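You operate a simulated robot arm through the tools that you are given. There is no shell and no other tool.

Carry out the task below with a simulated two-armed robot. There is one attempt and no reset: what you move stays moved.

## Task
Pick up the teal jar with a foil lid with one hand, pass it to the other hand and put it on the top of the steel table at the narrow belt. Set down upright: teal jar with a foil lid.

Only the result counts: the job must be done as asked and must still hold three seconds after the hand-in. Knocking over, shifting, dropping, spilling or breaking anything else fails it. Lids that push on must go on centred and level and be pressed home; caps that screw on are set level and turned clockwise until they are tight.

## Robot
Two 7-joint arms with two-finger parallel grippers on one trunk, on a base that moves. Base frame: it is fixed to the floor where the robot stands at the start and does not move with it; the origin is under the middle of the robot, x ahead of it, y to its left, z up. Lengths are in m, angles in degrees, forces in N, time in s.
The left shoulder is at the start at [0.062, 0.197, 1.079], the right one opposite. With the tool pointing down near the work surface each hand reaches from about 0.32 to 0.72 m from the robot's upright axis, wherever it stands, measured 20 degrees to its own side. Places, roughly: teal jar with a foil lid [2.5, 0, 1]; top of the steel table at the narrow belt [1.8, -1, 0.8]. Payload 1.57 kg a hand.
The TCP of each hand is the grasp point between the finger pads, 0.03 m short of the fingertips. In the tool frame z runs along the fingers and y along their closing line. Largest opening 0.11 m; finger width 0.024, thickness 0.012; the body of the gripper, 0.048 by 0.112 m, starts 0.078 m behind the TCP.
Orientation is that of the tool frame in the base frame, as [roll, pitch, yaw] about the fixed x, y, z axes, in that order (R = Rz(yaw) Ry(pitch) Rx(roll)). With the fingers straight down and closing along the base's y, the tool's x points along the base's -x, its y along +y and its z along -z.

## Interface
- The arms move only by the tool servo_tool. It takes "left_moves", "right_moves" or both (then of equal length, played together; a hand with none holds still); each is one flat list of numbers, 7 for each row, row after row: the shift along the base's x, y, z in m, then the turn, a rotation vector about the base's x, y, z in degrees, then the opening, from 0 (shut) to 1 (fully open). In form: [tx, ty, tz, rx, ry, rz, fingers, tx, ty, tz, rx, ry, rz, fingers, ...]. A call has 1 to 20 rows; each row shifts and turns the commanded pose from where the row before left it. Each row takes 0.2 s and may step no farther than 0.05 m and 8.6 degrees from the row before; otherwise, or with a gripper value out of range, the whole call is refused. A pose out of reach is approached as far as the arm can. The call stops where the force on the tool passes 40 N (or 10 N more than at its start, if that is more) or the arm is blocked; 0.2 s more then pass. Each finger travels about 0.072 m/s and halts on what it meets, pressing with about 23 N; the grip force reading is that of the motor and also rises with nothing between the fingers. The clock runs only during rows and for 0.2 s after the last one: add rows that do not move to give the fingers time. It gives the time, the measured TCP pose, the force on the tool (base axes), the opening and the grip force at its end, in the units of the frame above (readings bear some noise), with the torque about the TCP (base axes, N m) and any sound that the robot's microphone picked up, and new pictures: "show" is both (left out), scene, wrist or none (wrist: the cameras of the hands that moved).
- Cameras (640 x 400 px; columns grow to the right, rows downward): "scene" is now at [0.1092, 0.0008, 1.662]; the picture's right is [0.03, -1.00, 0.00], its down [-0.75, -0.02, -0.66] and it looks along [0.66, 0.02, -0.75] (base axes); focal length 278 px, centre (320, 200). "left" rides on the left gripper at [0.07, -0.016, -0.141] in its tool frame; the picture's right is [0.23, 0.97, 0.00], its down [-0.85, 0.20, -0.48] and it looks along [-0.47, 0.11, 0.88] (tool axes); focal length 222 px, centre (320, 200). "right" rides on the right gripper at [0.07, 0.016, -0.141] in its tool frame; the picture's right is [-0.23, 0.97, 0.00], its down [-0.85, -0.20, -0.48] and it looks along [-0.47, -0.11, 0.88] (tool axes); focal length 222 px, centre (320, 200). There is no depth. A picture from a camera that has moved, and an enlarged one, comes with that camera's place and axes in the base frame and with its lens.
- move_column(by): slides the trunk up (or, below 0, down) by that many m; the arms and the scene camera ride with it, the base frame stays. It gives what a move gives, with no picture.
- base_move(legs): drives the robot by 1 to 6 legs, each [ahead, left, turn to the left] in m, m and degrees, along the robot's own axes; the way and the turn of a leg run together, so that a leg with both is an arc; at most 1.5 m and 180 degrees a leg. The arms and the cameras ride along, it lands a little off, and it stops where it bumps. It gives what a move gives, and a new picture of the scene camera.
- turn_head(pan, tilt): turns the head with the scene camera to pan (to the left, within 86 degrees either way) and tilt (down, from -29 to 69), counted from straight ahead of the robot. It gives what a move gives, and a new picture of the scene camera.
- inspect(camera, box): a new picture of the part [left, top, right, bottom] of that camera's present view, enlarged. It takes no simulated time.
- hand_in(): hands the job in; it is judged then, once.

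Nothing tells you exact positions but the pictures and the camera data. Unless the task says otherwise, let go and move clear before handing in.

The tools are called as a command line: name --argument value ..., lists and objects as JSON in quotes. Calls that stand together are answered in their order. servo_tool: Moves the arms, as the interface text tells. Its arguments: {"type":"object","properties":{"left_moves":{"type":"array","items":{"type":"number"}},"right_moves":{"type":"array","items":{"type":"number"}},"show":{"type":"string","enum":["both","scene","wrist","none"]}},"required":[]} The other tools are called the same way: move_column (by) moves the trunk up or down; base_move (legs) drives the base; turn_head (pan, tilt) turns the head that bears the scene camera; inspect (camera, box) takes an enlarged picture of a part of a camera's view; hand_in () hands the job in.

At the start:

```text
clock: 0.0
left_tcp_pos: [0.4143, 0.1764, 1.1352]
left_tcp_rot: [-180.0, -0.1, -180.0]
left_ft_force: [0.5, -0.5, -0.3]
left_moment: [-0.01, 0.02, 0.02]
left_grip_width: 0.1099
left_finger_force: 0.0
right_tcp_pos: [0.3595, -0.1271, 1.1183]
right_tcp_rot: [-180.0, -0.1, 179.9]
right_ft_force: [-0.6, -0.5, -0.2]
right_moment: [0.01, 0.0, -0.01]
right_grip_width: 0.1098
right_finger_force: 0.0
trunk travel left (down, up): [-0.675, 0.315]
robot x, y, heading: [-0.002, -0.0028, 0.3]
head pan, tilt (commanded): [1.5, 48.9]
```

scene: 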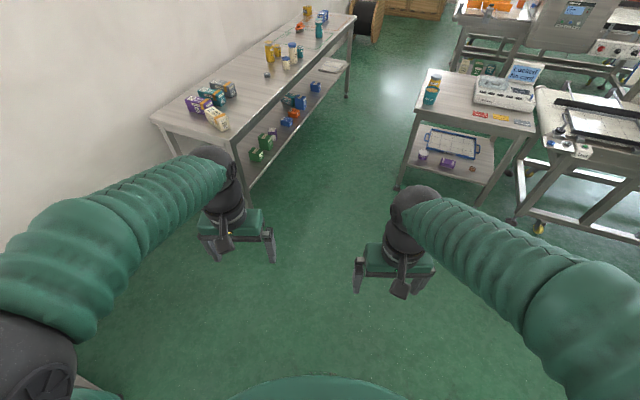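
right: 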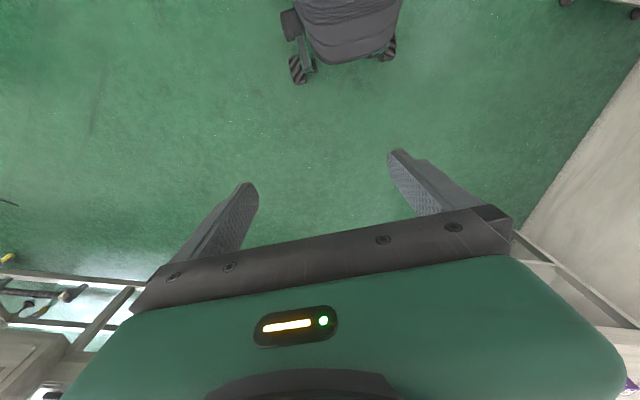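
left: 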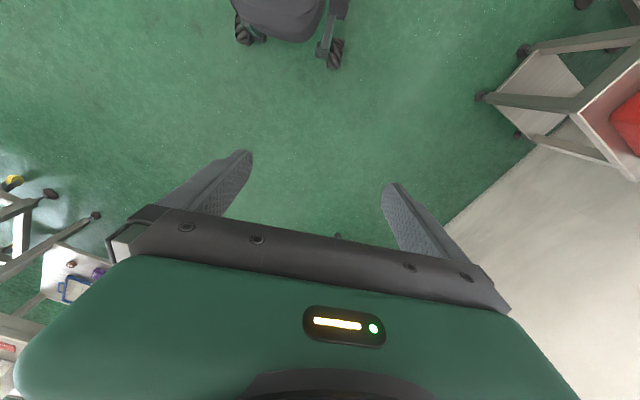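

I see a long bench on the left, a small steel table at right ahead, and machines further right. I'll look more closely for the teal jar and the tables before I move.

turn_head --pan 0 --tilt 20

inspect --camera "scene" --box '[140, 0, 400, 170]'

inspect --camera "scene" --box '[380, 0, 640, 170]'

```text
clock: 0.9
left_tcp_pos: [0.414, 0.1756, 1.1361]
left_tcp_rot: [180.0, 0.1, 180.0]
left_ft_force: [-1.0, -0.5, 0.0]
left_moment: [0.01, 0.01, 0.05]
left_grip_width: 0.1099
left_finger_force: 0.0
right_tcp_pos: [0.3578, -0.1269, 1.1179]
right_tcp_rot: [179.9, 0.0, -180.0]
right_ft_force: [0.4, 0.0, -0.1]
right_moment: [-0.04, -0.01, -0.02]
right_grip_width: 0.11
right_finger_force: 0.0
trunk travel left (down, up): [-0.675, 0.315]
robot x, y, heading: [0.0006, 0.0057, 0.1]
head pan, tilt (commanded): [0.0, 20.0]
camera scene: at [0.1243, -0.0013, 1.706], right [0.0, -1.0, 0.0], down [-0.34, 0.0, -0.94], along [0.94, 0.0, -0.34], focal length 278 px, centre (320, 200)
```

scene: 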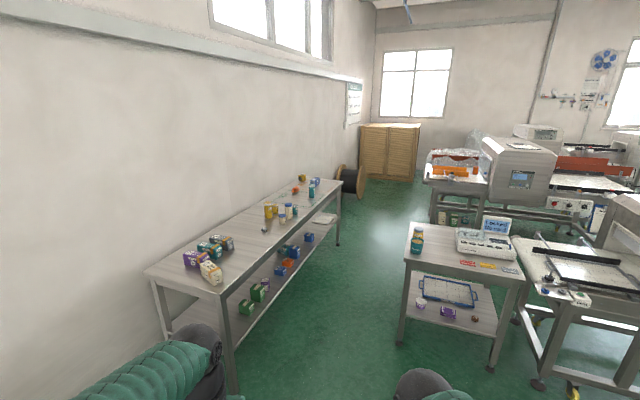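

```text
2.35 times, centred on (270, 85) of scene
camera zoom: at [0.1243, -0.0013, 1.706], right [0.0, -1.0, 0.0], down [-0.34, 0.0, -0.94], along [0.94, 0.0, -0.34], focal length 654 px, centre (438, 471)
```

zoom: 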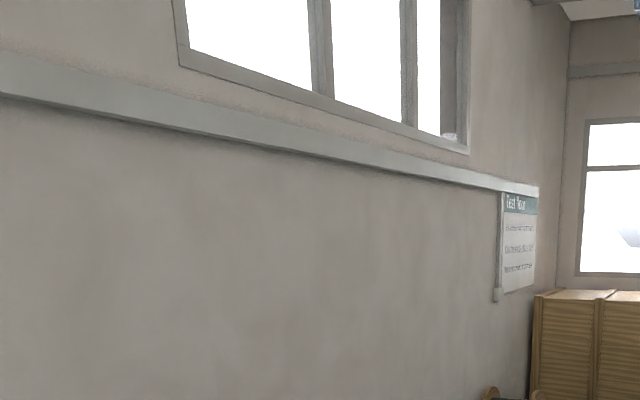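

```text
2.35 times, centred on (510, 85) of scene
camera zoom: at [0.1243, -0.0013, 1.706], right [0.0, -1.0, 0.0], down [-0.34, 0.0, -0.94], along [0.94, 0.0, -0.34], focal length 654 px, centre (-127, 471)
```

zoom: 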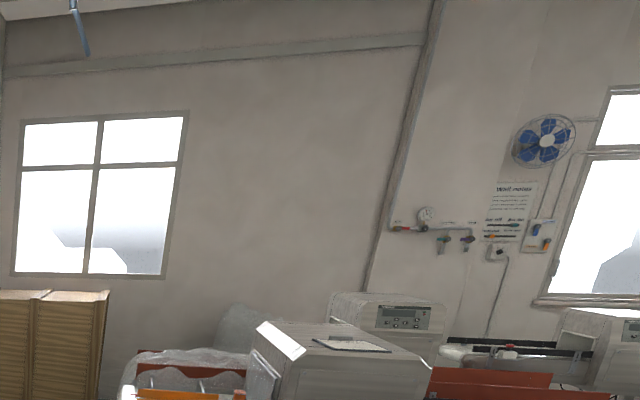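

The head now looks further ahead, with the long bench on the left and the small steel table on the right. I'll enlarge both tops to find the teal jar.

inspect --camera "scene" --box '[240, 160, 360, 240]'

inspect --camera "scene" --box '[390, 200, 550, 340]'

inspect --camera "scene" --box '[420, 110, 640, 260]'

inspect --camera "scene" --box '[140, 220, 300, 340]'

```text
5.00 times, centred on (300, 200) of scene
camera zoom: at [0.1243, -0.0013, 1.706], right [0.0, -1.0, 0.0], down [-0.34, 0.0, -0.94], along [0.94, 0.0, -0.34], focal length 1389 px, centre (420, 200)
```

zoom: 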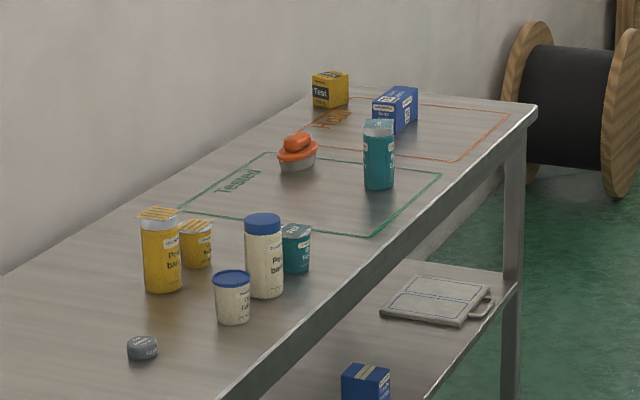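

```text
2.86 times, centred on (470, 270) of scene
camera zoom: at [0.1243, -0.0013, 1.706], right [0.0, -1.0, 0.0], down [-0.34, 0.0, -0.94], along [0.94, 0.0, -0.34], focal length 794 px, centre (-109, 0)
```

zoom: 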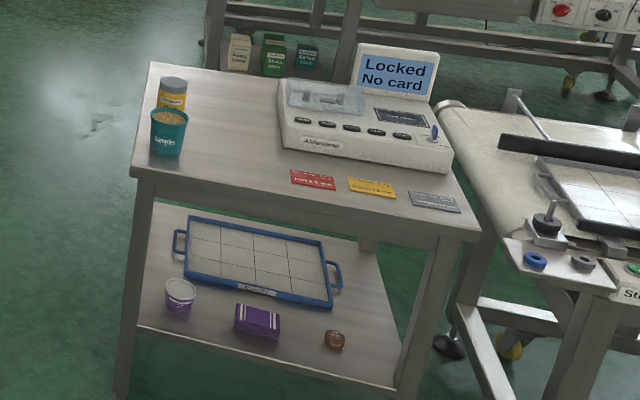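

```text
2.67 times, centred on (530, 185) of scene
camera zoom: at [0.1243, -0.0013, 1.706], right [0.0, -1.0, 0.0], down [-0.34, 0.0, -0.94], along [0.94, 0.0, -0.34], focal length 741 px, centre (-240, 240)
```

zoom: 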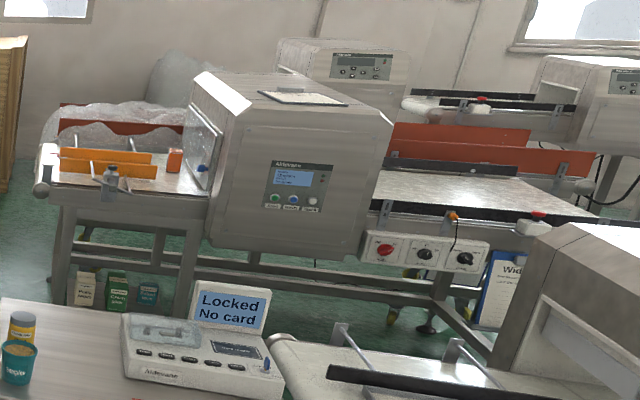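

```text
3.33 times, centred on (220, 280) of scene
camera zoom: at [0.1243, -0.0013, 1.706], right [0.0, -1.0, 0.0], down [-0.34, 0.0, -0.94], along [0.94, 0.0, -0.34], focal length 926 px, centre (653, -67)
```

zoom: 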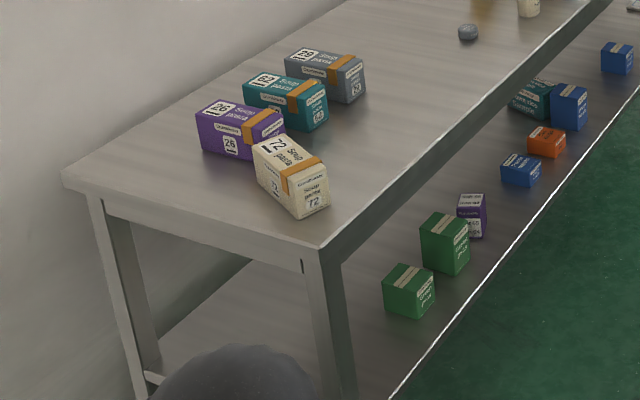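

The bench on the left holds two teal containers with foil lids: a tall one at about (2.4, 0.07) in the green "Tested" square and a short one near (2.0, 0.18). The small steel table with the "Locked" device is near (1.65, -0.85). I'll raise the trunk so the arms clear everything, check the base's footprint, then drive closer.

move_column --by 0.25

turn_head --pan 0 --tilt 69

```text
clock: 3.5
left_tcp_pos: [0.4149, 0.176, 1.3861]
left_tcp_rot: [180.0, 0.1, 180.0]
left_ft_force: [0.8, 0.7, 0.0]
left_moment: [-0.03, -0.03, 0.0]
left_grip_width: 0.1099
left_finger_force: 0.1
right_tcp_pos: [0.3576, -0.1281, 1.3685]
right_tcp_rot: [-180.0, 0.0, -180.0]
right_ft_force: [0.3, 0.6, -0.1]
right_moment: [-0.03, 0.03, 0.02]
right_grip_width: 0.1102
right_finger_force: 0.2
trunk travel left (down, up): [-0.925, 0.065]
robot x, y, heading: [-0.0019, -0.0008, -0.1]
head pan, tilt (commanded): [0.0, 20.0]
```

```text
clock: 4.7
left_tcp_pos: [0.4139, 0.1766, 1.3865]
left_tcp_rot: [-180.0, 0.0, -180.0]
left_ft_force: [0.4, -0.9, -0.2]
left_moment: [0.01, 0.02, -0.01]
left_grip_width: 0.11
left_finger_force: 0.0
right_tcp_pos: [0.3592, -0.1286, 1.3671]
right_tcp_rot: [-180.0, 0.0, 180.0]
right_ft_force: [-0.4, -0.5, 0.0]
right_moment: [-0.01, 0.02, -0.03]
right_grip_width: 0.1103
right_finger_force: 0.1
trunk travel left (down, up): [-0.925, 0.065]
robot x, y, heading: [0.0029, -0.0024, 0.2]
head pan, tilt (commanded): [0.0, 68.8]
camera scene: at [0.0874, -0.0013, 1.8886], right [0.0, -1.0, 0.0], down [-0.93, 0.0, -0.36], along [0.36, 0.0, -0.93], focal length 278 px, centre (320, 200)
```

scene: 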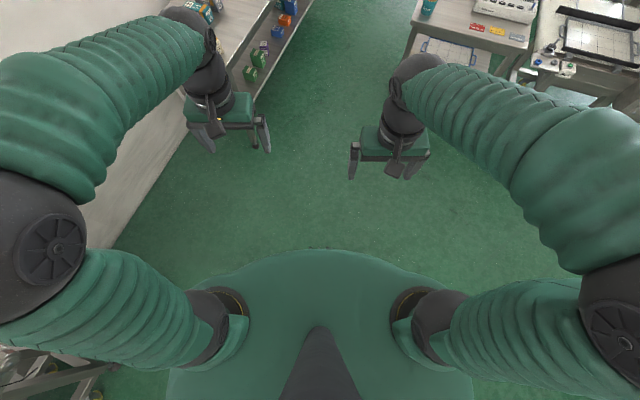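

The base is compact and the elbows stick out about 0.5 m to the sides, but they are now well above the benches. I'll drive ahead toward the mouth of the aisle and look again.

base_move --legs '[[0.95, -0.15, 0]]'

turn_head --pan 10 --tilt 35

```text
clock: 9.7
left_tcp_pos: [1.3625, 0.021, 1.387]
left_tcp_rot: [-180.0, 0.0, 179.7]
left_ft_force: [0.5, 0.0, -0.2]
left_moment: [0.01, 0.01, 0.0]
left_grip_width: 0.1099
left_finger_force: 0.1
right_tcp_pos: [1.3038, -0.2815, 1.3679]
right_tcp_rot: [-180.0, 0.0, 179.6]
right_ft_force: [-0.6, 0.1, 0.1]
right_moment: [-0.03, 0.0, -0.01]
right_grip_width: 0.1097
right_finger_force: 0.0
trunk travel left (down, up): [-0.925, 0.065]
robot x, y, heading: [0.9506, -0.1534, -0.2]
head pan, tilt (commanded): [0.0, 68.8]
camera scene: at [1.033, -0.1553, 1.8887], right [-0.01, -1.0, 0.0], down [-0.93, 0.0, -0.36], along [0.36, 0.0, -0.93], focal length 278 px, centre (320, 200)
```

scene: 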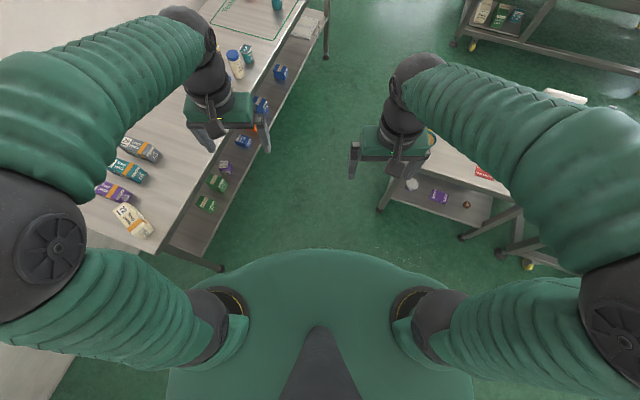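

```text
clock: 10.7
left_tcp_pos: [1.3632, 0.0197, 1.3862]
left_tcp_rot: [-180.0, 0.0, 179.7]
left_ft_force: [0.6, 0.0, 0.2]
left_moment: [0.03, -0.03, 0.01]
left_grip_width: 0.1099
left_finger_force: 0.1
right_tcp_pos: [1.3065, -0.285, 1.3674]
right_tcp_rot: [180.0, 0.0, 179.8]
right_ft_force: [0.1, 0.7, -0.8]
right_moment: [0.0, -0.02, -0.01]
right_grip_width: 0.1098
right_finger_force: 0.0
trunk travel left (down, up): [-0.925, 0.065]
robot x, y, heading: [0.9498, -0.1553, -0.4]
head pan, tilt (commanded): [10.0, 35.0]
camera scene: at [1.0674, -0.1407, 1.9321], right [0.17, -0.99, 0.0], down [-0.57, -0.1, -0.82], along [0.81, 0.14, -0.58], focal length 278 px, centre (320, 200)
```

scene: 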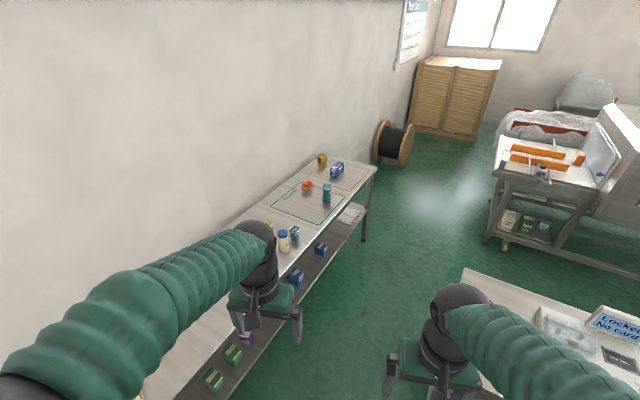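

inspect --camera "scene" --box '[260, 150, 380, 260]'

inspect --camera "scene" --box '[300, 170, 350, 210]'

```text
3.64 times, centred on (320, 205) of scene
camera zoom: at [1.0674, -0.1407, 1.9321], right [0.17, -0.99, 0.0], down [-0.57, -0.1, -0.82], along [0.81, 0.14, -0.58], focal length 1010 px, centre (320, 182)
```

zoom: 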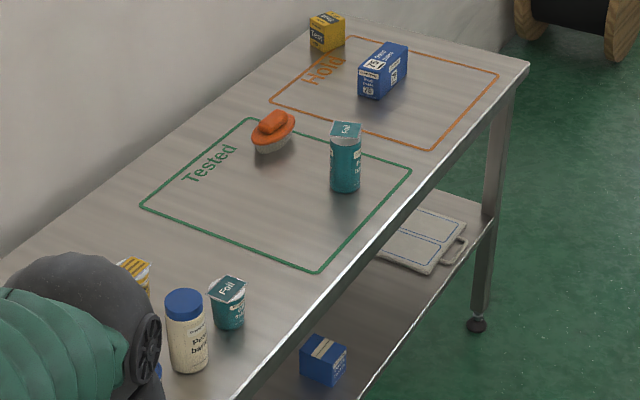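

```text
10.00 times, centred on (325, 190) of scene
camera zoom: at [1.0674, -0.1407, 1.9321], right [0.17, -0.99, 0.0], down [-0.57, -0.1, -0.82], along [0.81, 0.14, -0.58], focal length 2778 px, centre (270, 300)
```

zoom: 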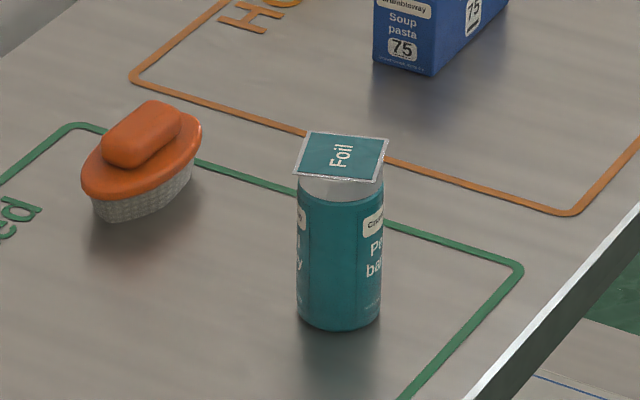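

The tall teal jar with a square foil lid stands in the "Tested" square at about (2.58, 0.08) on a bench about 0.84 m high. It looks about 0.056 m across and 0.125 m tall, and it fits the given rough place best. I'll drive into the aisle in short legs, keeping to the middle.

base_move --legs '[[0.5, 0.06, -8]]'

turn_head --pan 25 --tilt 42

```text
clock: 13.6
left_tcp_pos: [1.8806, -0.017, 1.3879]
left_tcp_rot: [-179.9, 0.3, 171.6]
left_ft_force: [-0.8, 0.9, 0.1]
left_moment: [-0.01, 0.0, 0.01]
left_grip_width: 0.11
left_finger_force: 0.0
right_tcp_pos: [1.7809, -0.3111, 1.3682]
right_tcp_rot: [180.0, 0.1, 171.6]
right_ft_force: [0.7, -0.1, 0.6]
right_moment: [0.06, -0.02, 0.04]
right_grip_width: 0.1101
right_finger_force: 0.0
trunk travel left (down, up): [-0.925, 0.065]
robot x, y, heading: [1.4488, -0.1325, -8.5]
head pan, tilt (commanded): [10.0, 35.0]
camera scene: at [1.5637, -0.1356, 1.9325], right [0.03, -1.0, 0.0], down [-0.57, -0.02, -0.82], along [0.82, 0.02, -0.57], focal length 278 px, centre (320, 200)
```

scene: 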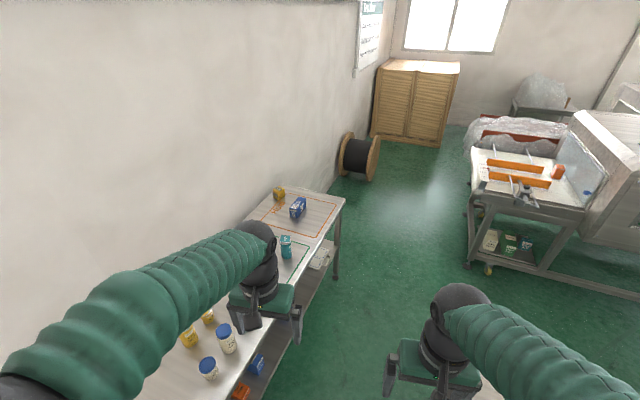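

```text
clock: 14.4
left_tcp_pos: [1.8831, -0.0174, 1.3875]
left_tcp_rot: [180.0, 0.1, 171.8]
left_ft_force: [0.4, -0.2, 0.2]
left_moment: [-0.02, 0.01, 0.0]
left_grip_width: 0.1097
left_finger_force: 0.1
right_tcp_pos: [1.7825, -0.3103, 1.3677]
right_tcp_rot: [-179.9, 0.0, 171.7]
right_ft_force: [-0.1, 0.2, -1.1]
right_moment: [-0.03, -0.01, -0.01]
right_grip_width: 0.1099
right_finger_force: 0.1
trunk travel left (down, up): [-0.925, 0.065]
robot x, y, heading: [1.4506, -0.1319, -8.2]
head pan, tilt (commanded): [25.0, 42.0]
camera scene: at [1.5588, -0.1136, 1.9219], right [0.29, -0.96, 0.0], down [-0.64, -0.19, -0.74], along [0.71, 0.21, -0.67], focal length 278 px, centre (320, 200)
```

scene: 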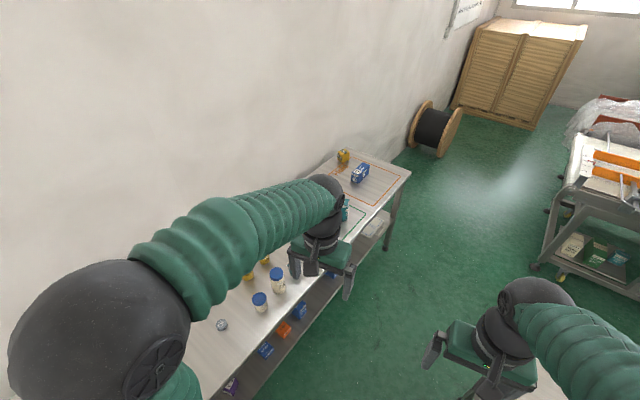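

The jar sits at about (2.59, 0.07), and the robot is at (1.45, -0.13) heading -8°. I'll go on down the middle of the aisle until the jar is within reach of the left arm.

base_move --legs '[[0.52, -0.03, 0]]'

turn_head --pan 30 --tilt 50

```text
clock: 17.4
left_tcp_pos: [2.3895, -0.1219, 1.3879]
left_tcp_rot: [180.0, 0.1, 171.7]
left_ft_force: [0.2, -1.0, 0.3]
left_moment: [0.0, -0.01, 0.0]
left_grip_width: 0.1101
left_finger_force: 0.1
right_tcp_pos: [2.2905, -0.415, 1.3687]
right_tcp_rot: [-179.9, 0.1, 171.7]
right_ft_force: [-0.1, 0.1, 0.0]
right_moment: [0.02, -0.02, 0.01]
right_grip_width: 0.11
right_finger_force: 0.0
trunk travel left (down, up): [-0.925, 0.065]
robot x, y, heading: [1.9549, -0.236, -8.4]
head pan, tilt (commanded): [25.0, 42.0]
camera scene: at [2.0646, -0.2176, 1.922], right [0.29, -0.96, 0.0], down [-0.64, -0.19, -0.74], along [0.71, 0.21, -0.67], focal length 278 px, centre (320, 200)
```

scene: 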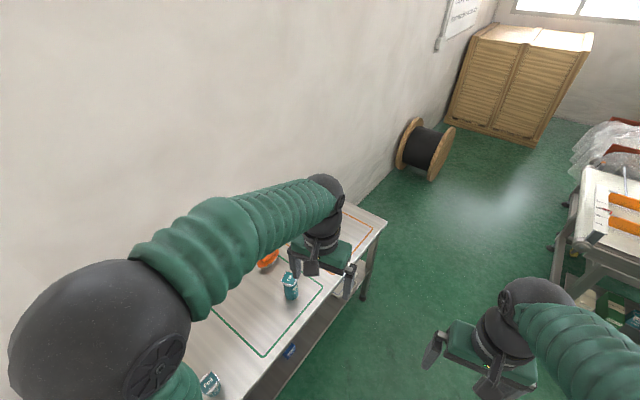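

```text
clock: 18.1
left_tcp_pos: [2.3911, -0.1218, 1.3879]
left_tcp_rot: [-180.0, 0.1, 171.7]
left_ft_force: [-1.1, 0.0, 0.8]
left_moment: [0.01, -0.01, -0.02]
left_grip_width: 0.11
left_finger_force: 0.1
right_tcp_pos: [2.2908, -0.4155, 1.3681]
right_tcp_rot: [180.0, 0.1, 171.6]
right_ft_force: [0.3, 0.1, 0.6]
right_moment: [0.01, 0.0, -0.04]
right_grip_width: 0.11
right_finger_force: 0.2
trunk travel left (down, up): [-0.925, 0.065]
robot x, y, heading: [1.9565, -0.2406, -8.4]
head pan, tilt (commanded): [30.0, 50.0]
camera scene: at [2.0585, -0.2141, 1.9107], right [0.37, -0.93, 0.0], down [-0.71, -0.28, -0.64], along [0.6, 0.24, -0.77], focal length 278 px, centre (320, 200)
```

scene: 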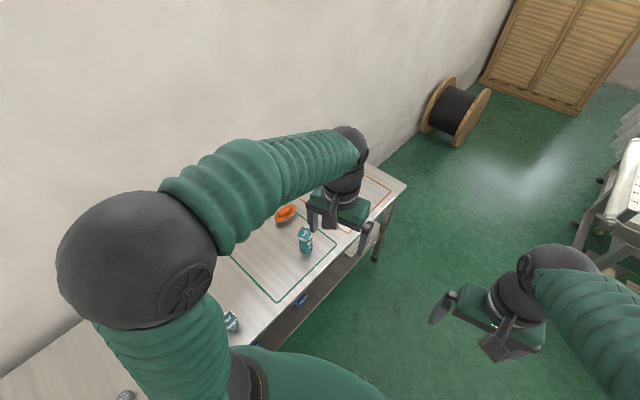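

inspect --camera "scene" --box '[220, 180, 420, 310]'

inspect --camera "scene" --box '[280, 215, 330, 260]'

inspect --camera "left" --box '[0, 0, 640, 400]'

```text
3.08 times, centred on (320, 245) of scene
camera zoom: at [2.0585, -0.2141, 1.9107], right [0.37, -0.93, 0.0], down [-0.71, -0.28, -0.64], along [0.6, 0.24, -0.77], focal length 855 px, centre (320, 62)
```

zoom: 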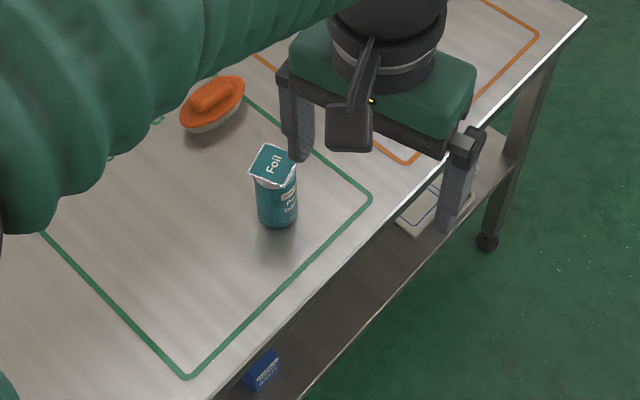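

```text
8.89 times, centred on (305, 238) of scene
camera zoom: at [2.0585, -0.2141, 1.9107], right [0.37, -0.93, 0.0], down [-0.71, -0.28, -0.64], along [0.6, 0.24, -0.77], focal length 2469 px, centre (453, -133)
```

zoom: 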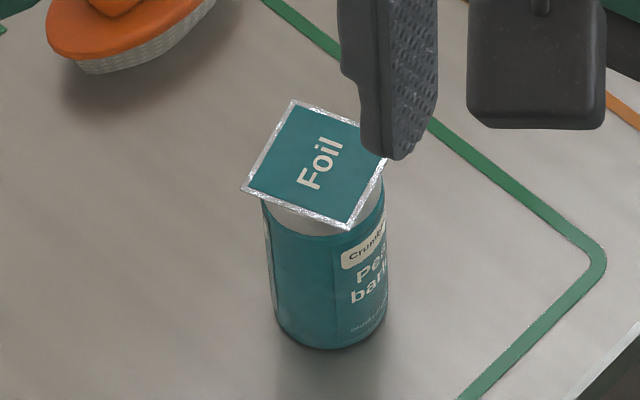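

```text
1.00 times, centred on (320, 200) of left (not enlarged: the box is as wide or as high as the picture)
camera zoom: at [2.3199, -0.1296, 1.5299], right [-0.08, 1.0, 0.0], down [0.87, 0.07, 0.48], along [0.48, 0.04, -0.88], focal length 222 px, centre (320, 200)
```

zoom: 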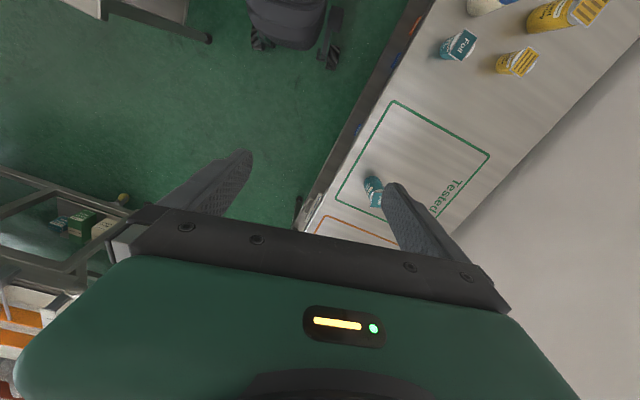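

I place the jar's axis at (2.612, 0.072), with the bench top at about 0.84 m and the jar's top at about 0.965 m. I plan to have the left hand grip it low, tilted 35° below level, so the right hand can later take the upper part below the lid. First I turn and tilt the left hand high above the bench.

servo_tool --left_moves '[0.0103, 0.0141, -0.015, 0, 0, 7.075, 1, 0.0103, 0.0141, -0.015, 0, 0, 7.075, 1, 0.0103, 0.0141, -0.015, 0, 0, 7.075, 1, 0.0103, 0.0141, -0.015, 0, 0, 7.075, 1, 0.0103, 0.0141, -0.015, 2.687, -7.383, 0, 1, 0.0103, 0.0141, -0.015, 2.687, -7.383, 0, 1, 0.0103, 0.0141, -0.015, 2.687, -7.383, 0, 1, 0.0103, 0.0141, -0.015, 2.687, -7.383, 0, 1, 0.0103, 0.0141, -0.015, 2.687, -7.383, 0, 1, 0.0103, 0.0141, -0.015, 2.687, -7.383, 0, 1, 0.0103, 0.0141, -0.015, 2.687, -7.383, 0, 1]' --show "both"

```text
clock: 20.5
left_tcp_pos: [2.5084, 0.0315, 1.2214]
left_tcp_rot: [179.7, 55.0, -160.1]
left_ft_force: [0.1, 0.3, -0.1]
left_moment: [0.0, 0.02, 0.02]
left_grip_width: 0.1102
left_finger_force: 0.1
right_tcp_pos: [2.2952, -0.4153, 1.3676]
right_tcp_rot: [-180.0, -0.1, 171.7]
right_ft_force: [0.4, -0.5, -0.9]
right_moment: [-0.02, 0.04, 0.0]
right_grip_width: 0.1102
right_finger_force: 0.1
trunk travel left (down, up): [-0.925, 0.065]
robot x, y, heading: [1.9582, -0.2354, -8.3]
head pan, tilt (commanded): [30.0, 50.0]
camera scene: at [2.0638, -0.2155, 1.9106], right [0.37, -0.93, 0.0], down [-0.71, -0.28, -0.64], along [0.59, 0.24, -0.77], focal length 278 px, centre (320, 200)
camera left: at [2.3673, -0.038, 1.2462], right [-0.46, 0.87, -0.18], down [0.02, 0.22, 0.98], along [0.89, 0.44, -0.12], focal length 222 px, centre (320, 200)
```

scene: 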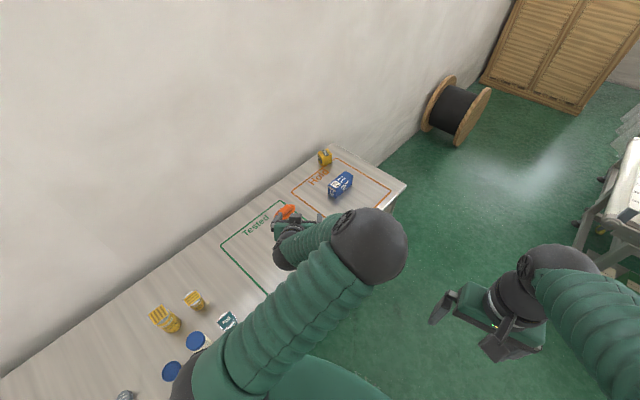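
left: 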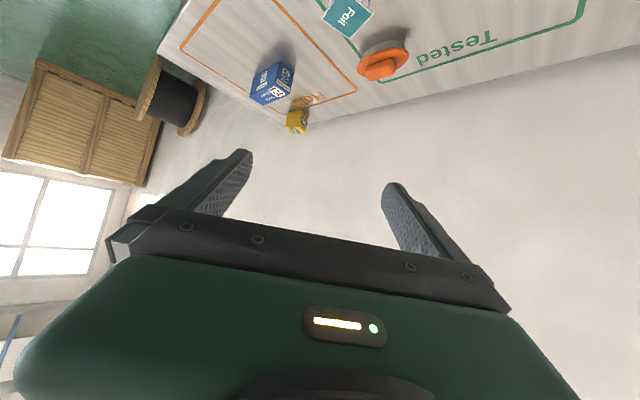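

The left hand reached the tilted pose, and the elbow swung round to the right but is clear of everything. I'll lower the hand to just short of the jar and check the alignment.

servo_tool --left_moves '[0, 0, -0.04, 0, 0, 0, 1, 0, 0, -0.04, 0, 0, 0, 1, 0, 0, -0.04, 0, 0, 0, 1, 0, 0, -0.04, 0, 0, 0, 1, 0, 0, -0.04, 0, 0, 0, 1, 0, 0, -0.03, 0, 0, 0, 1]' --show "both"

```text
clock: 21.9
left_tcp_pos: [2.5073, 0.0334, 0.9915]
left_tcp_rot: [179.8, 55.1, -160.0]
left_ft_force: [0.0, 0.0, -0.6]
left_moment: [0.0, 0.04, 0.02]
left_grip_width: 0.11
left_finger_force: 0.0
right_tcp_pos: [2.294, -0.4146, 1.367]
right_tcp_rot: [179.9, -0.1, 171.7]
right_ft_force: [-0.2, -0.3, -0.1]
right_moment: [-0.03, -0.03, -0.04]
right_grip_width: 0.11
right_finger_force: 0.1
trunk travel left (down, up): [-0.925, 0.065]
robot x, y, heading: [1.9615, -0.2402, -8.5]
head pan, tilt (commanded): [30.0, 50.0]
camera scene: at [2.0634, -0.2133, 1.9104], right [0.37, -0.93, 0.0], down [-0.71, -0.28, -0.64], along [0.6, 0.24, -0.77], focal length 278 px, centre (320, 200)
camera left: at [2.3668, -0.0371, 1.0159], right [-0.46, 0.87, -0.19], down [0.02, 0.22, 0.98], along [0.89, 0.44, -0.12], focal length 222 px, centre (320, 200)
```

scene: 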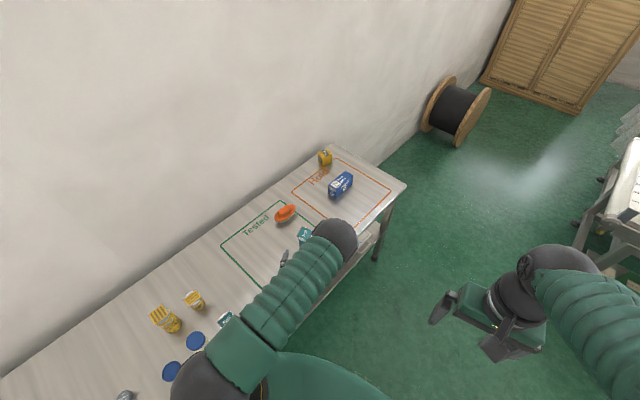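
left: 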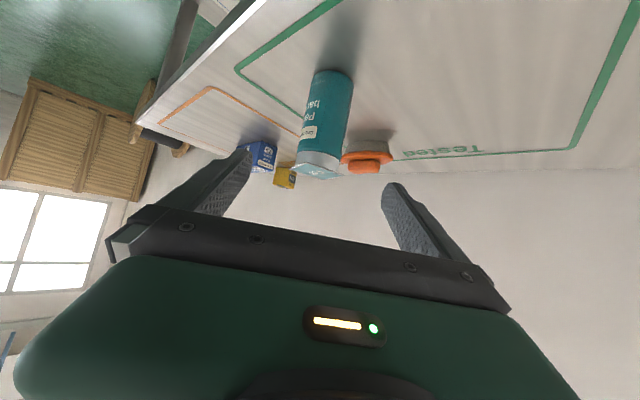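

The wrist view confirms the jar's axis at about (2.612, 0.073), its base at about 0.838 m and its top at about 0.963 m, and it sits centred between the fingers. I'll lower a little, slide in along the finger direction, and look before I close.

servo_tool --left_moves '[0, 0, -0.035, 0, 0, 0, 1, 0.0194, 0.0073, -0.0143, 0, 0, 0, 1, 0.0194, 0.0073, -0.0143, 0, 0, 0, 1, 0.0194, 0.0073, -0.0143, 0, 0, 0, 1, 0.0194, 0.0073, -0.0143, 0, 0, 0, 1, 0.0194, 0.0073, -0.0143, 0, 0, 0, 1]' --show "both"

```text
clock: 23.3
left_tcp_pos: [2.6037, 0.0708, 0.8846]
left_tcp_rot: [180.0, 55.1, -160.0]
left_ft_force: [1.1, 0.0, 0.0]
left_moment: [-0.03, 0.0, 0.01]
left_grip_width: 0.1101
left_finger_force: 0.0
right_tcp_pos: [2.2944, -0.4135, 1.367]
right_tcp_rot: [-179.9, 0.0, 171.6]
right_ft_force: [-0.1, 0.6, -0.4]
right_moment: [0.0, 0.02, 0.01]
right_grip_width: 0.1103
right_finger_force: 0.1
trunk travel left (down, up): [-0.925, 0.065]
robot x, y, heading: [1.9591, -0.239, -8.2]
head pan, tilt (commanded): [30.0, 50.0]
camera scene: at [2.0631, -0.2125, 1.9104], right [0.37, -0.93, 0.0], down [-0.71, -0.28, -0.64], along [0.6, 0.24, -0.77], focal length 278 px, centre (320, 200)
camera left: at [2.4636, 0.0005, 0.9092], right [-0.46, 0.87, -0.19], down [0.02, 0.22, 0.97], along [0.89, 0.44, -0.12], focal length 222 px, centre (320, 200)
```

scene: 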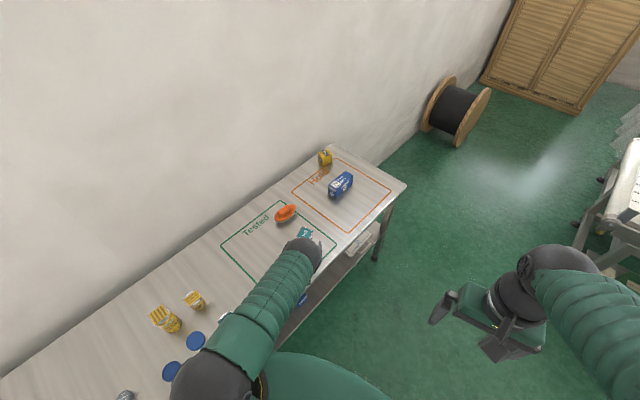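
left: 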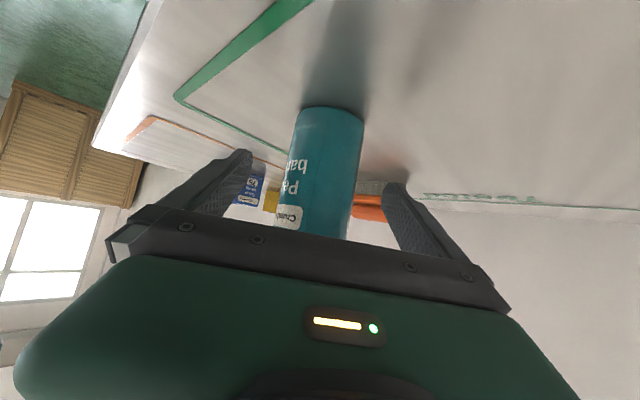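

The jar stands centred between the open fingers, so I close the left gripper.

servo_tool --left_moves '[0, 0, 0, 0, 0, 0, 0, 0, 0, 0, 0, 0, 0, 0, 0, 0, 0, 0, 0, 0, 0, 0, 0, 0, 0, 0, 0, 0]' --show "wrist"

```text
clock: 24.3
left_tcp_pos: [2.6016, 0.0701, 0.8851]
left_tcp_rot: [179.9, 55.1, -160.0]
left_ft_force: [-0.8, 0.1, 1.1]
left_moment: [-0.04, -0.02, 0.04]
left_grip_width: 0.0561
left_finger_force: 23.1
right_tcp_pos: [2.2919, -0.4134, 1.3676]
right_tcp_rot: [180.0, -0.1, 171.6]
right_ft_force: [-0.1, 0.1, -0.6]
right_moment: [0.01, 0.02, 0.02]
right_grip_width: 0.11
right_finger_force: 0.1
trunk travel left (down, up): [-0.925, 0.065]
robot x, y, heading: [1.9541, -0.2324, -8.4]
head pan, tilt (commanded): [30.0, 50.0]
camera left: at [2.4627, -0.0001, 0.9097], right [-0.46, 0.87, -0.19], down [0.02, 0.22, 0.98], along [0.89, 0.44, -0.12], focal length 222 px, centre (320, 200)
```

left: 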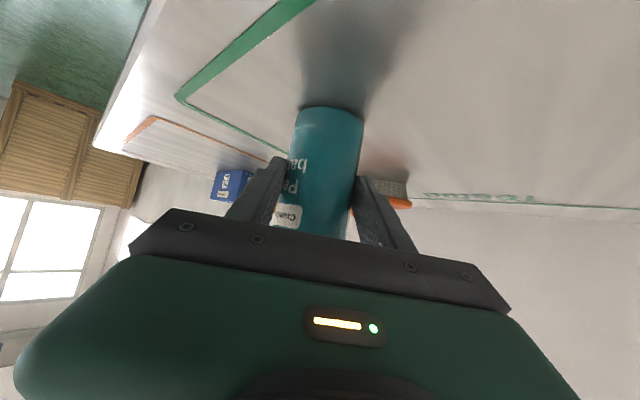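

The jar is held with a grip width of 0.056 m and 23 N. Now I lift it straight up.

servo_tool --left_moves '[0, 0, 0.01, 0, 0, 0, 0, 0, 0, 0.02, 0, 0, 0, 0, 0, 0, 0.03, 0, 0, 0, 0, 0, 0, 0.04, 0, 0, 0, 0, 0, 0, 0.04, 0, 0, 0, 0, 0, 0, 0.04, 0, 0, 0, 0, 0, 0, 0.03, 0, 0, 0, 0]' --show "both"

```text
clock: 25.9
left_tcp_pos: [2.6017, 0.0701, 1.0959]
left_tcp_rot: [179.9, 54.9, -160.0]
left_ft_force: [0.6, -0.1, -2.1]
left_moment: [0.0, 0.08, -0.02]
left_grip_width: 0.0559
left_finger_force: 23.1
right_tcp_pos: [2.2912, -0.4144, 1.3678]
right_tcp_rot: [-179.9, 0.0, 171.7]
right_ft_force: [0.2, 0.4, -0.1]
right_moment: [0.0, -0.01, -0.03]
right_grip_width: 0.1101
right_finger_force: 0.1
trunk travel left (down, up): [-0.925, 0.065]
robot x, y, heading: [1.9577, -0.2373, -8.1]
head pan, tilt (commanded): [30.0, 50.0]
camera scene: at [2.0614, -0.2135, 1.9104], right [0.37, -0.93, 0.0], down [-0.71, -0.28, -0.64], along [0.6, 0.24, -0.77], focal length 278 px, centre (320, 200)
camera left: at [2.4625, -0.0005, 1.1213], right [-0.46, 0.87, -0.19], down [0.02, 0.22, 0.97], along [0.89, 0.44, -0.12], focal length 222 px, centre (320, 200)
```

scene: 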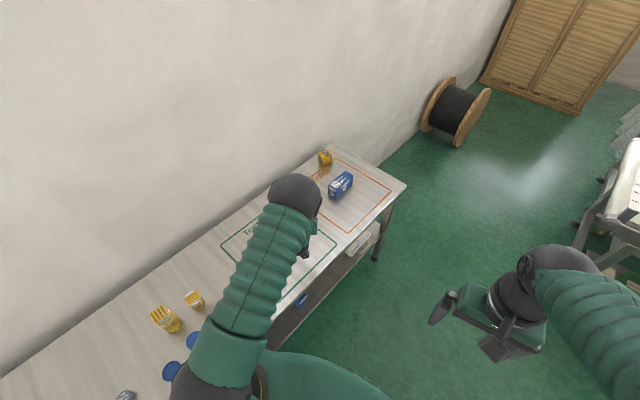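
left: 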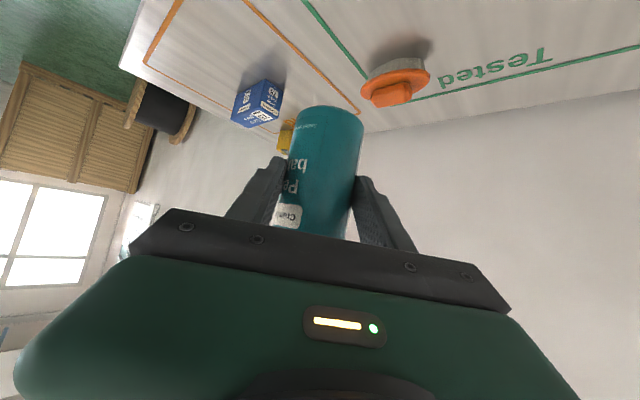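

The jar is lifted cleanly and weighs about 2 N. Next I bring it in front of the robot with the left hand swinging round to point right, keeping the jar upright.

servo_tool --left_moves '[-0.0114, -0.0269, 0.005, 0, 0, -7.94, 0, -0.0114, -0.0269, 0.005, 0, 0, -7.94, 0, -0.0114, -0.0269, 0.005, 0, 0, -7.94, 0, -0.0114, -0.0269, 0.005, 0, 0, -7.94, 0, -0.0114, -0.0269, 0.005, 0, 0, -7.94, 0, -0.0114, -0.0269, 0.005, 0, 0, -7.94, 0, -0.0114, -0.0269, 0.005, 0, 0, -7.94, 0]' --show "both"

turn_head --pan 0 --tilt 55

```text
clock: 27.5
left_tcp_pos: [2.5229, -0.1189, 1.1305]
left_tcp_rot: [180.0, 55.0, 144.3]
left_ft_force: [0.5, -0.5, -3.0]
left_moment: [0.04, 0.04, -0.02]
left_grip_width: 0.0559
left_finger_force: 23.8
right_tcp_pos: [2.2921, -0.4152, 1.3668]
right_tcp_rot: [180.0, -0.1, 171.7]
right_ft_force: [0.0, 0.1, -0.1]
right_moment: [-0.05, -0.01, 0.0]
right_grip_width: 0.1101
right_finger_force: 0.0
trunk travel left (down, up): [-0.925, 0.065]
robot x, y, heading: [1.959, -0.237, -8.1]
head pan, tilt (commanded): [30.0, 50.0]
camera scene: at [2.0624, -0.2139, 1.9104], right [0.37, -0.93, 0.0], down [-0.71, -0.28, -0.64], along [0.6, 0.24, -0.77], focal length 278 px, centre (320, 200)
camera left: at [2.3877, -0.0419, 1.1551], right [0.46, 0.87, -0.19], down [0.2, 0.1, 0.97], along [0.86, -0.49, -0.12], focal length 222 px, centre (320, 200)
```

scene: 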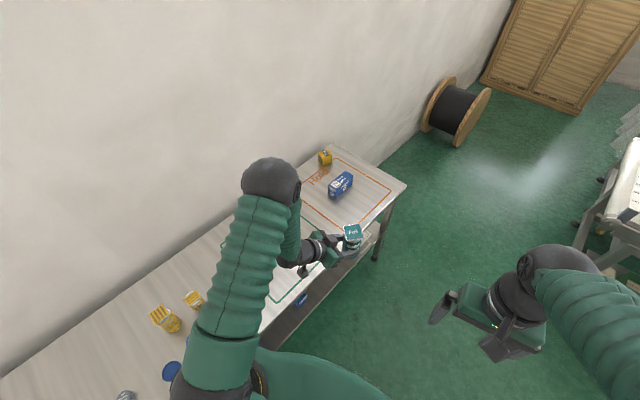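
left: 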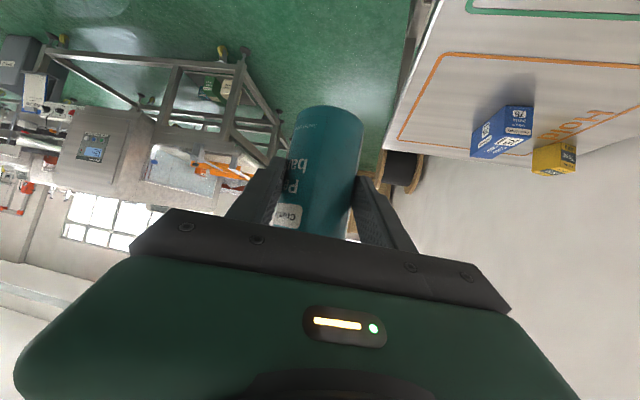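

```text
clock: 28.5
left_tcp_pos: [2.5234, -0.1182, 1.1302]
left_tcp_rot: [-180.0, 55.1, 144.5]
left_ft_force: [0.1, -0.1, -1.9]
left_moment: [0.04, 0.03, -0.02]
left_grip_width: 0.0557
left_finger_force: 22.9
right_tcp_pos: [2.2926, -0.4146, 1.3683]
right_tcp_rot: [-179.9, 0.0, 171.6]
right_ft_force: [-0.1, -0.5, -1.3]
right_moment: [-0.02, 0.01, 0.0]
right_grip_width: 0.1099
right_finger_force: 0.1
trunk travel left (down, up): [-0.925, 0.065]
robot x, y, heading: [1.9583, -0.2337, -8.3]
head pan, tilt (commanded): [0.0, 55.0]
camera scene: at [2.0622, -0.2524, 1.9039], right [-0.14, -0.99, 0.0], down [-0.81, 0.12, -0.57], along [0.57, -0.08, -0.82], focal length 278 px, centre (320, 200)
```

scene: 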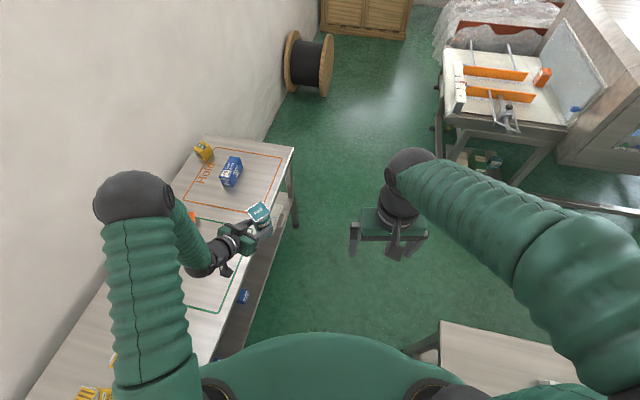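

The jar is upright in the left hand with both arms well clear. I carry on with the rest of this swing to bring it to the front.

servo_tool --left_moves '[-0.0114, -0.0269, 0.005, 0, 0, -7.94, 0, -0.0114, -0.0269, 0.005, 0, 0, -7.94, 0, -0.0114, -0.0269, 0.005, 0, 0, -7.94, 0, -0.0114, -0.0269, 0.005, 0, 0, -7.94, 0, -0.0114, -0.0269, 0.005, 0, 0, -7.94, 0, -0.0114, -0.0269, 0.005, 0, 0, -7.94, 0]' --show "both"

```text
clock: 29.9
left_tcp_pos: [2.4533, -0.2818, 1.1598]
left_tcp_rot: [-179.8, 55.0, 96.8]
left_ft_force: [-0.1, -0.1, -2.9]
left_moment: [0.03, 0.0, 0.0]
left_grip_width: 0.0555
left_finger_force: 23.1
right_tcp_pos: [2.294, -0.417, 1.3676]
right_tcp_rot: [179.8, 0.0, 171.7]
right_ft_force: [0.7, -0.6, -0.2]
right_moment: [0.01, 0.01, 0.02]
right_grip_width: 0.1099
right_finger_force: 0.1
trunk travel left (down, up): [-0.925, 0.065]
robot x, y, heading: [1.9592, -0.2387, -8.1]
head pan, tilt (commanded): [0.0, 55.0]
camera scene: at [2.0622, -0.2551, 1.9038], right [-0.14, -0.99, 0.0], down [-0.81, 0.12, -0.57], along [0.57, -0.08, -0.82], focal length 278 px, centre (320, 200)
camera left: at [2.4207, -0.13, 1.1849], right [0.95, 0.24, -0.19], down [0.21, -0.07, 0.97], along [0.22, -0.97, -0.12], focal length 222 px, centre (320, 200)
```

scene: 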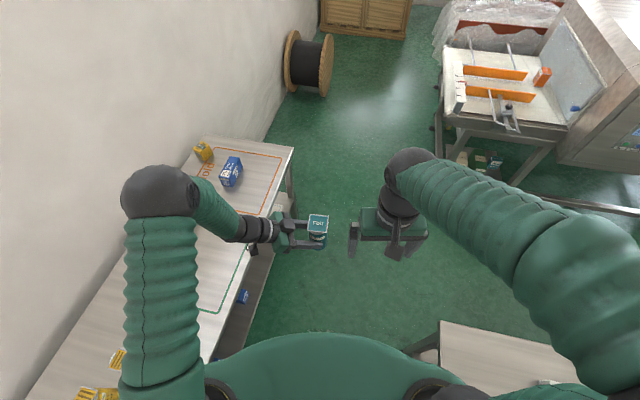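
left: 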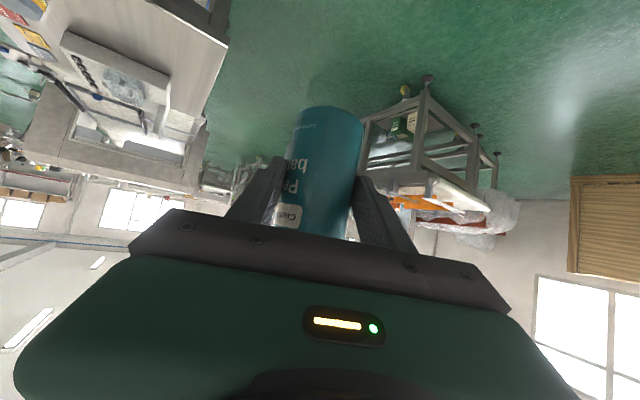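

The jar is upright in front of the robot with its axis at about (2.454, -0.290), bottom at about 1.112 m and top at about 1.237 m. Now I prepare the right hand, moving it aside and turning it so that its camera will end up on top once it points left.

servo_tool --right_moves '[0.0062, -0.008, 0, 0, 0, -8.07, 1, 0.0062, -0.008, 0, 0, 0, -8.07, 1, 0.0062, -0.008, 0, 0, 0, -8.07, 1, 0.0062, -0.008, 0, 0, 0, -8.07, 1, 0.0062, -0.008, 0, 0, 0, -8.07, 1, 0.0062, -0.008, 0, 0, 0, -8.07, 1, 0.0062, -0.008, 0, 0, 0, -8.07, 1, 0.0062, -0.008, 0, 0, 0, -8.07, 1, 0.0062, -0.008, 0, 0, 0, -8.07, 1, 0.0062, -0.008, 0, 0, 0, -8.07, 1, 0.0062, -0.008, 0, 0, 0, -8.07, 1, 0.0062, -0.008, 0, 0, 0, -8.07, 1, 0.0062, -0.008, 0, 0, 0, -8.07, 1]' --show "both"

```text
clock: 32.7
left_tcp_pos: [2.4554, -0.2799, 1.1602]
left_tcp_rot: [-179.8, 55.1, 96.8]
left_ft_force: [-0.2, -0.7, -2.4]
left_moment: [0.04, 0.03, 0.0]
left_grip_width: 0.0556
left_finger_force: 22.2
right_tcp_pos: [2.3743, -0.519, 1.3685]
right_tcp_rot: [-179.9, 0.1, 66.6]
right_ft_force: [0.1, 0.0, -0.4]
right_moment: [0.03, -0.01, -0.02]
right_grip_width: 0.1098
right_finger_force: 0.1
trunk travel left (down, up): [-0.925, 0.065]
robot x, y, heading: [1.9588, -0.2347, -8.1]
head pan, tilt (commanded): [0.0, 55.0]
camera scene: at [2.0635, -0.2542, 1.9038], right [-0.14, -0.99, 0.0], down [-0.81, 0.12, -0.57], along [0.56, -0.08, -0.82], focal length 278 px, centre (320, 200)
camera right: at [2.4178, -0.463, 1.5089], right [0.8, -0.59, 0.0], down [-0.52, -0.71, 0.48], along [-0.29, -0.39, -0.88], focal length 222 px, centre (320, 200)
```

scene: 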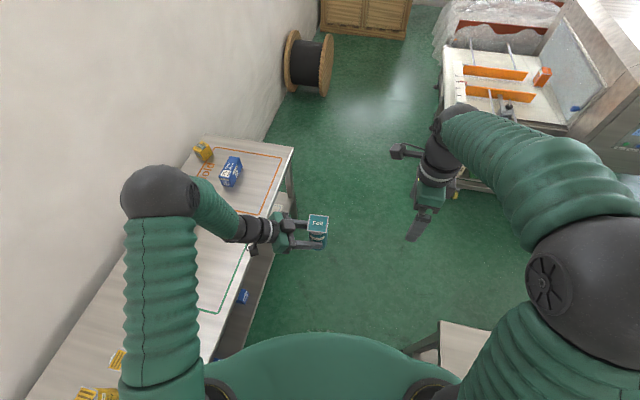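
right: 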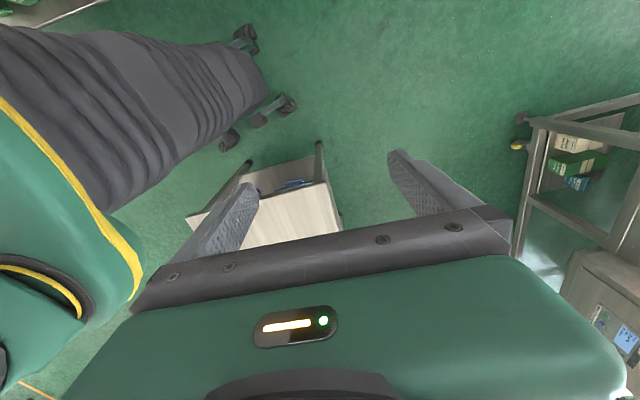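

The wrist turn worked. Now I tilt the right hand so that it points left, almost level, while it stays high and clear of the jar.

servo_tool --right_moves '[0, 0, 0, 7.81, -3.35, 0, 1, 0, 0, 0, 7.81, -3.35, 0, 1, 0, 0, 0, 7.81, -3.35, 0, 1, 0, 0, 0, 7.81, -3.35, 0, 1, 0, 0, 0, 7.81, -3.35, 0, 1, 0, 0, 0, 7.81, -3.35, 0, 1, 0, 0, 0, 7.81, -3.35, 0, 1, 0, 0, 0, 7.81, -3.35, 0, 1, 0, 0, 0, 7.81, -3.35, 0, 1, 0, 0, 0, 7.81, -3.35, 0, 1]' --show "both"

```text
clock: 34.9
left_tcp_pos: [2.4544, -0.2821, 1.1595]
left_tcp_rot: [-179.9, 55.1, 96.8]
left_ft_force: [0.2, 0.1, -3.0]
left_moment: [0.07, -0.01, -0.02]
left_grip_width: 0.0559
left_finger_force: 22.9
right_tcp_pos: [2.3738, -0.5215, 1.3662]
right_tcp_rot: [-179.3, -85.1, 66.0]
right_ft_force: [-0.5, -0.6, -0.1]
right_moment: [0.02, 0.0, 0.03]
right_grip_width: 0.1099
right_finger_force: 0.1
trunk travel left (down, up): [-0.925, 0.065]
robot x, y, heading: [1.961, -0.2357, -8.5]
head pan, tilt (commanded): [0.0, 55.0]
camera scene: at [2.0634, -0.2576, 1.9038], right [-0.14, -0.99, 0.0], down [-0.81, 0.12, -0.57], along [0.57, -0.08, -0.82], focal length 278 px, centre (320, 200)
camera right: at [2.337, -0.6536, 1.4487], right [0.89, -0.4, -0.23], down [-0.4, -0.43, -0.81], along [0.23, 0.81, -0.54], focal length 222 px, centre (320, 200)
```

scene: 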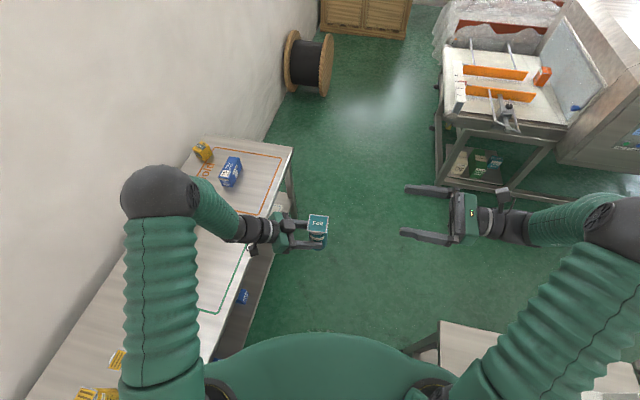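
right: 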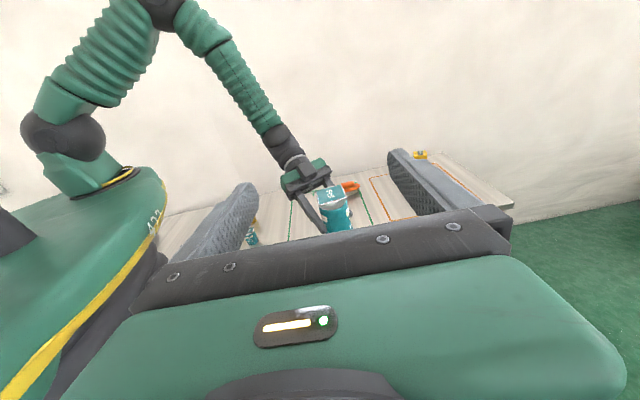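

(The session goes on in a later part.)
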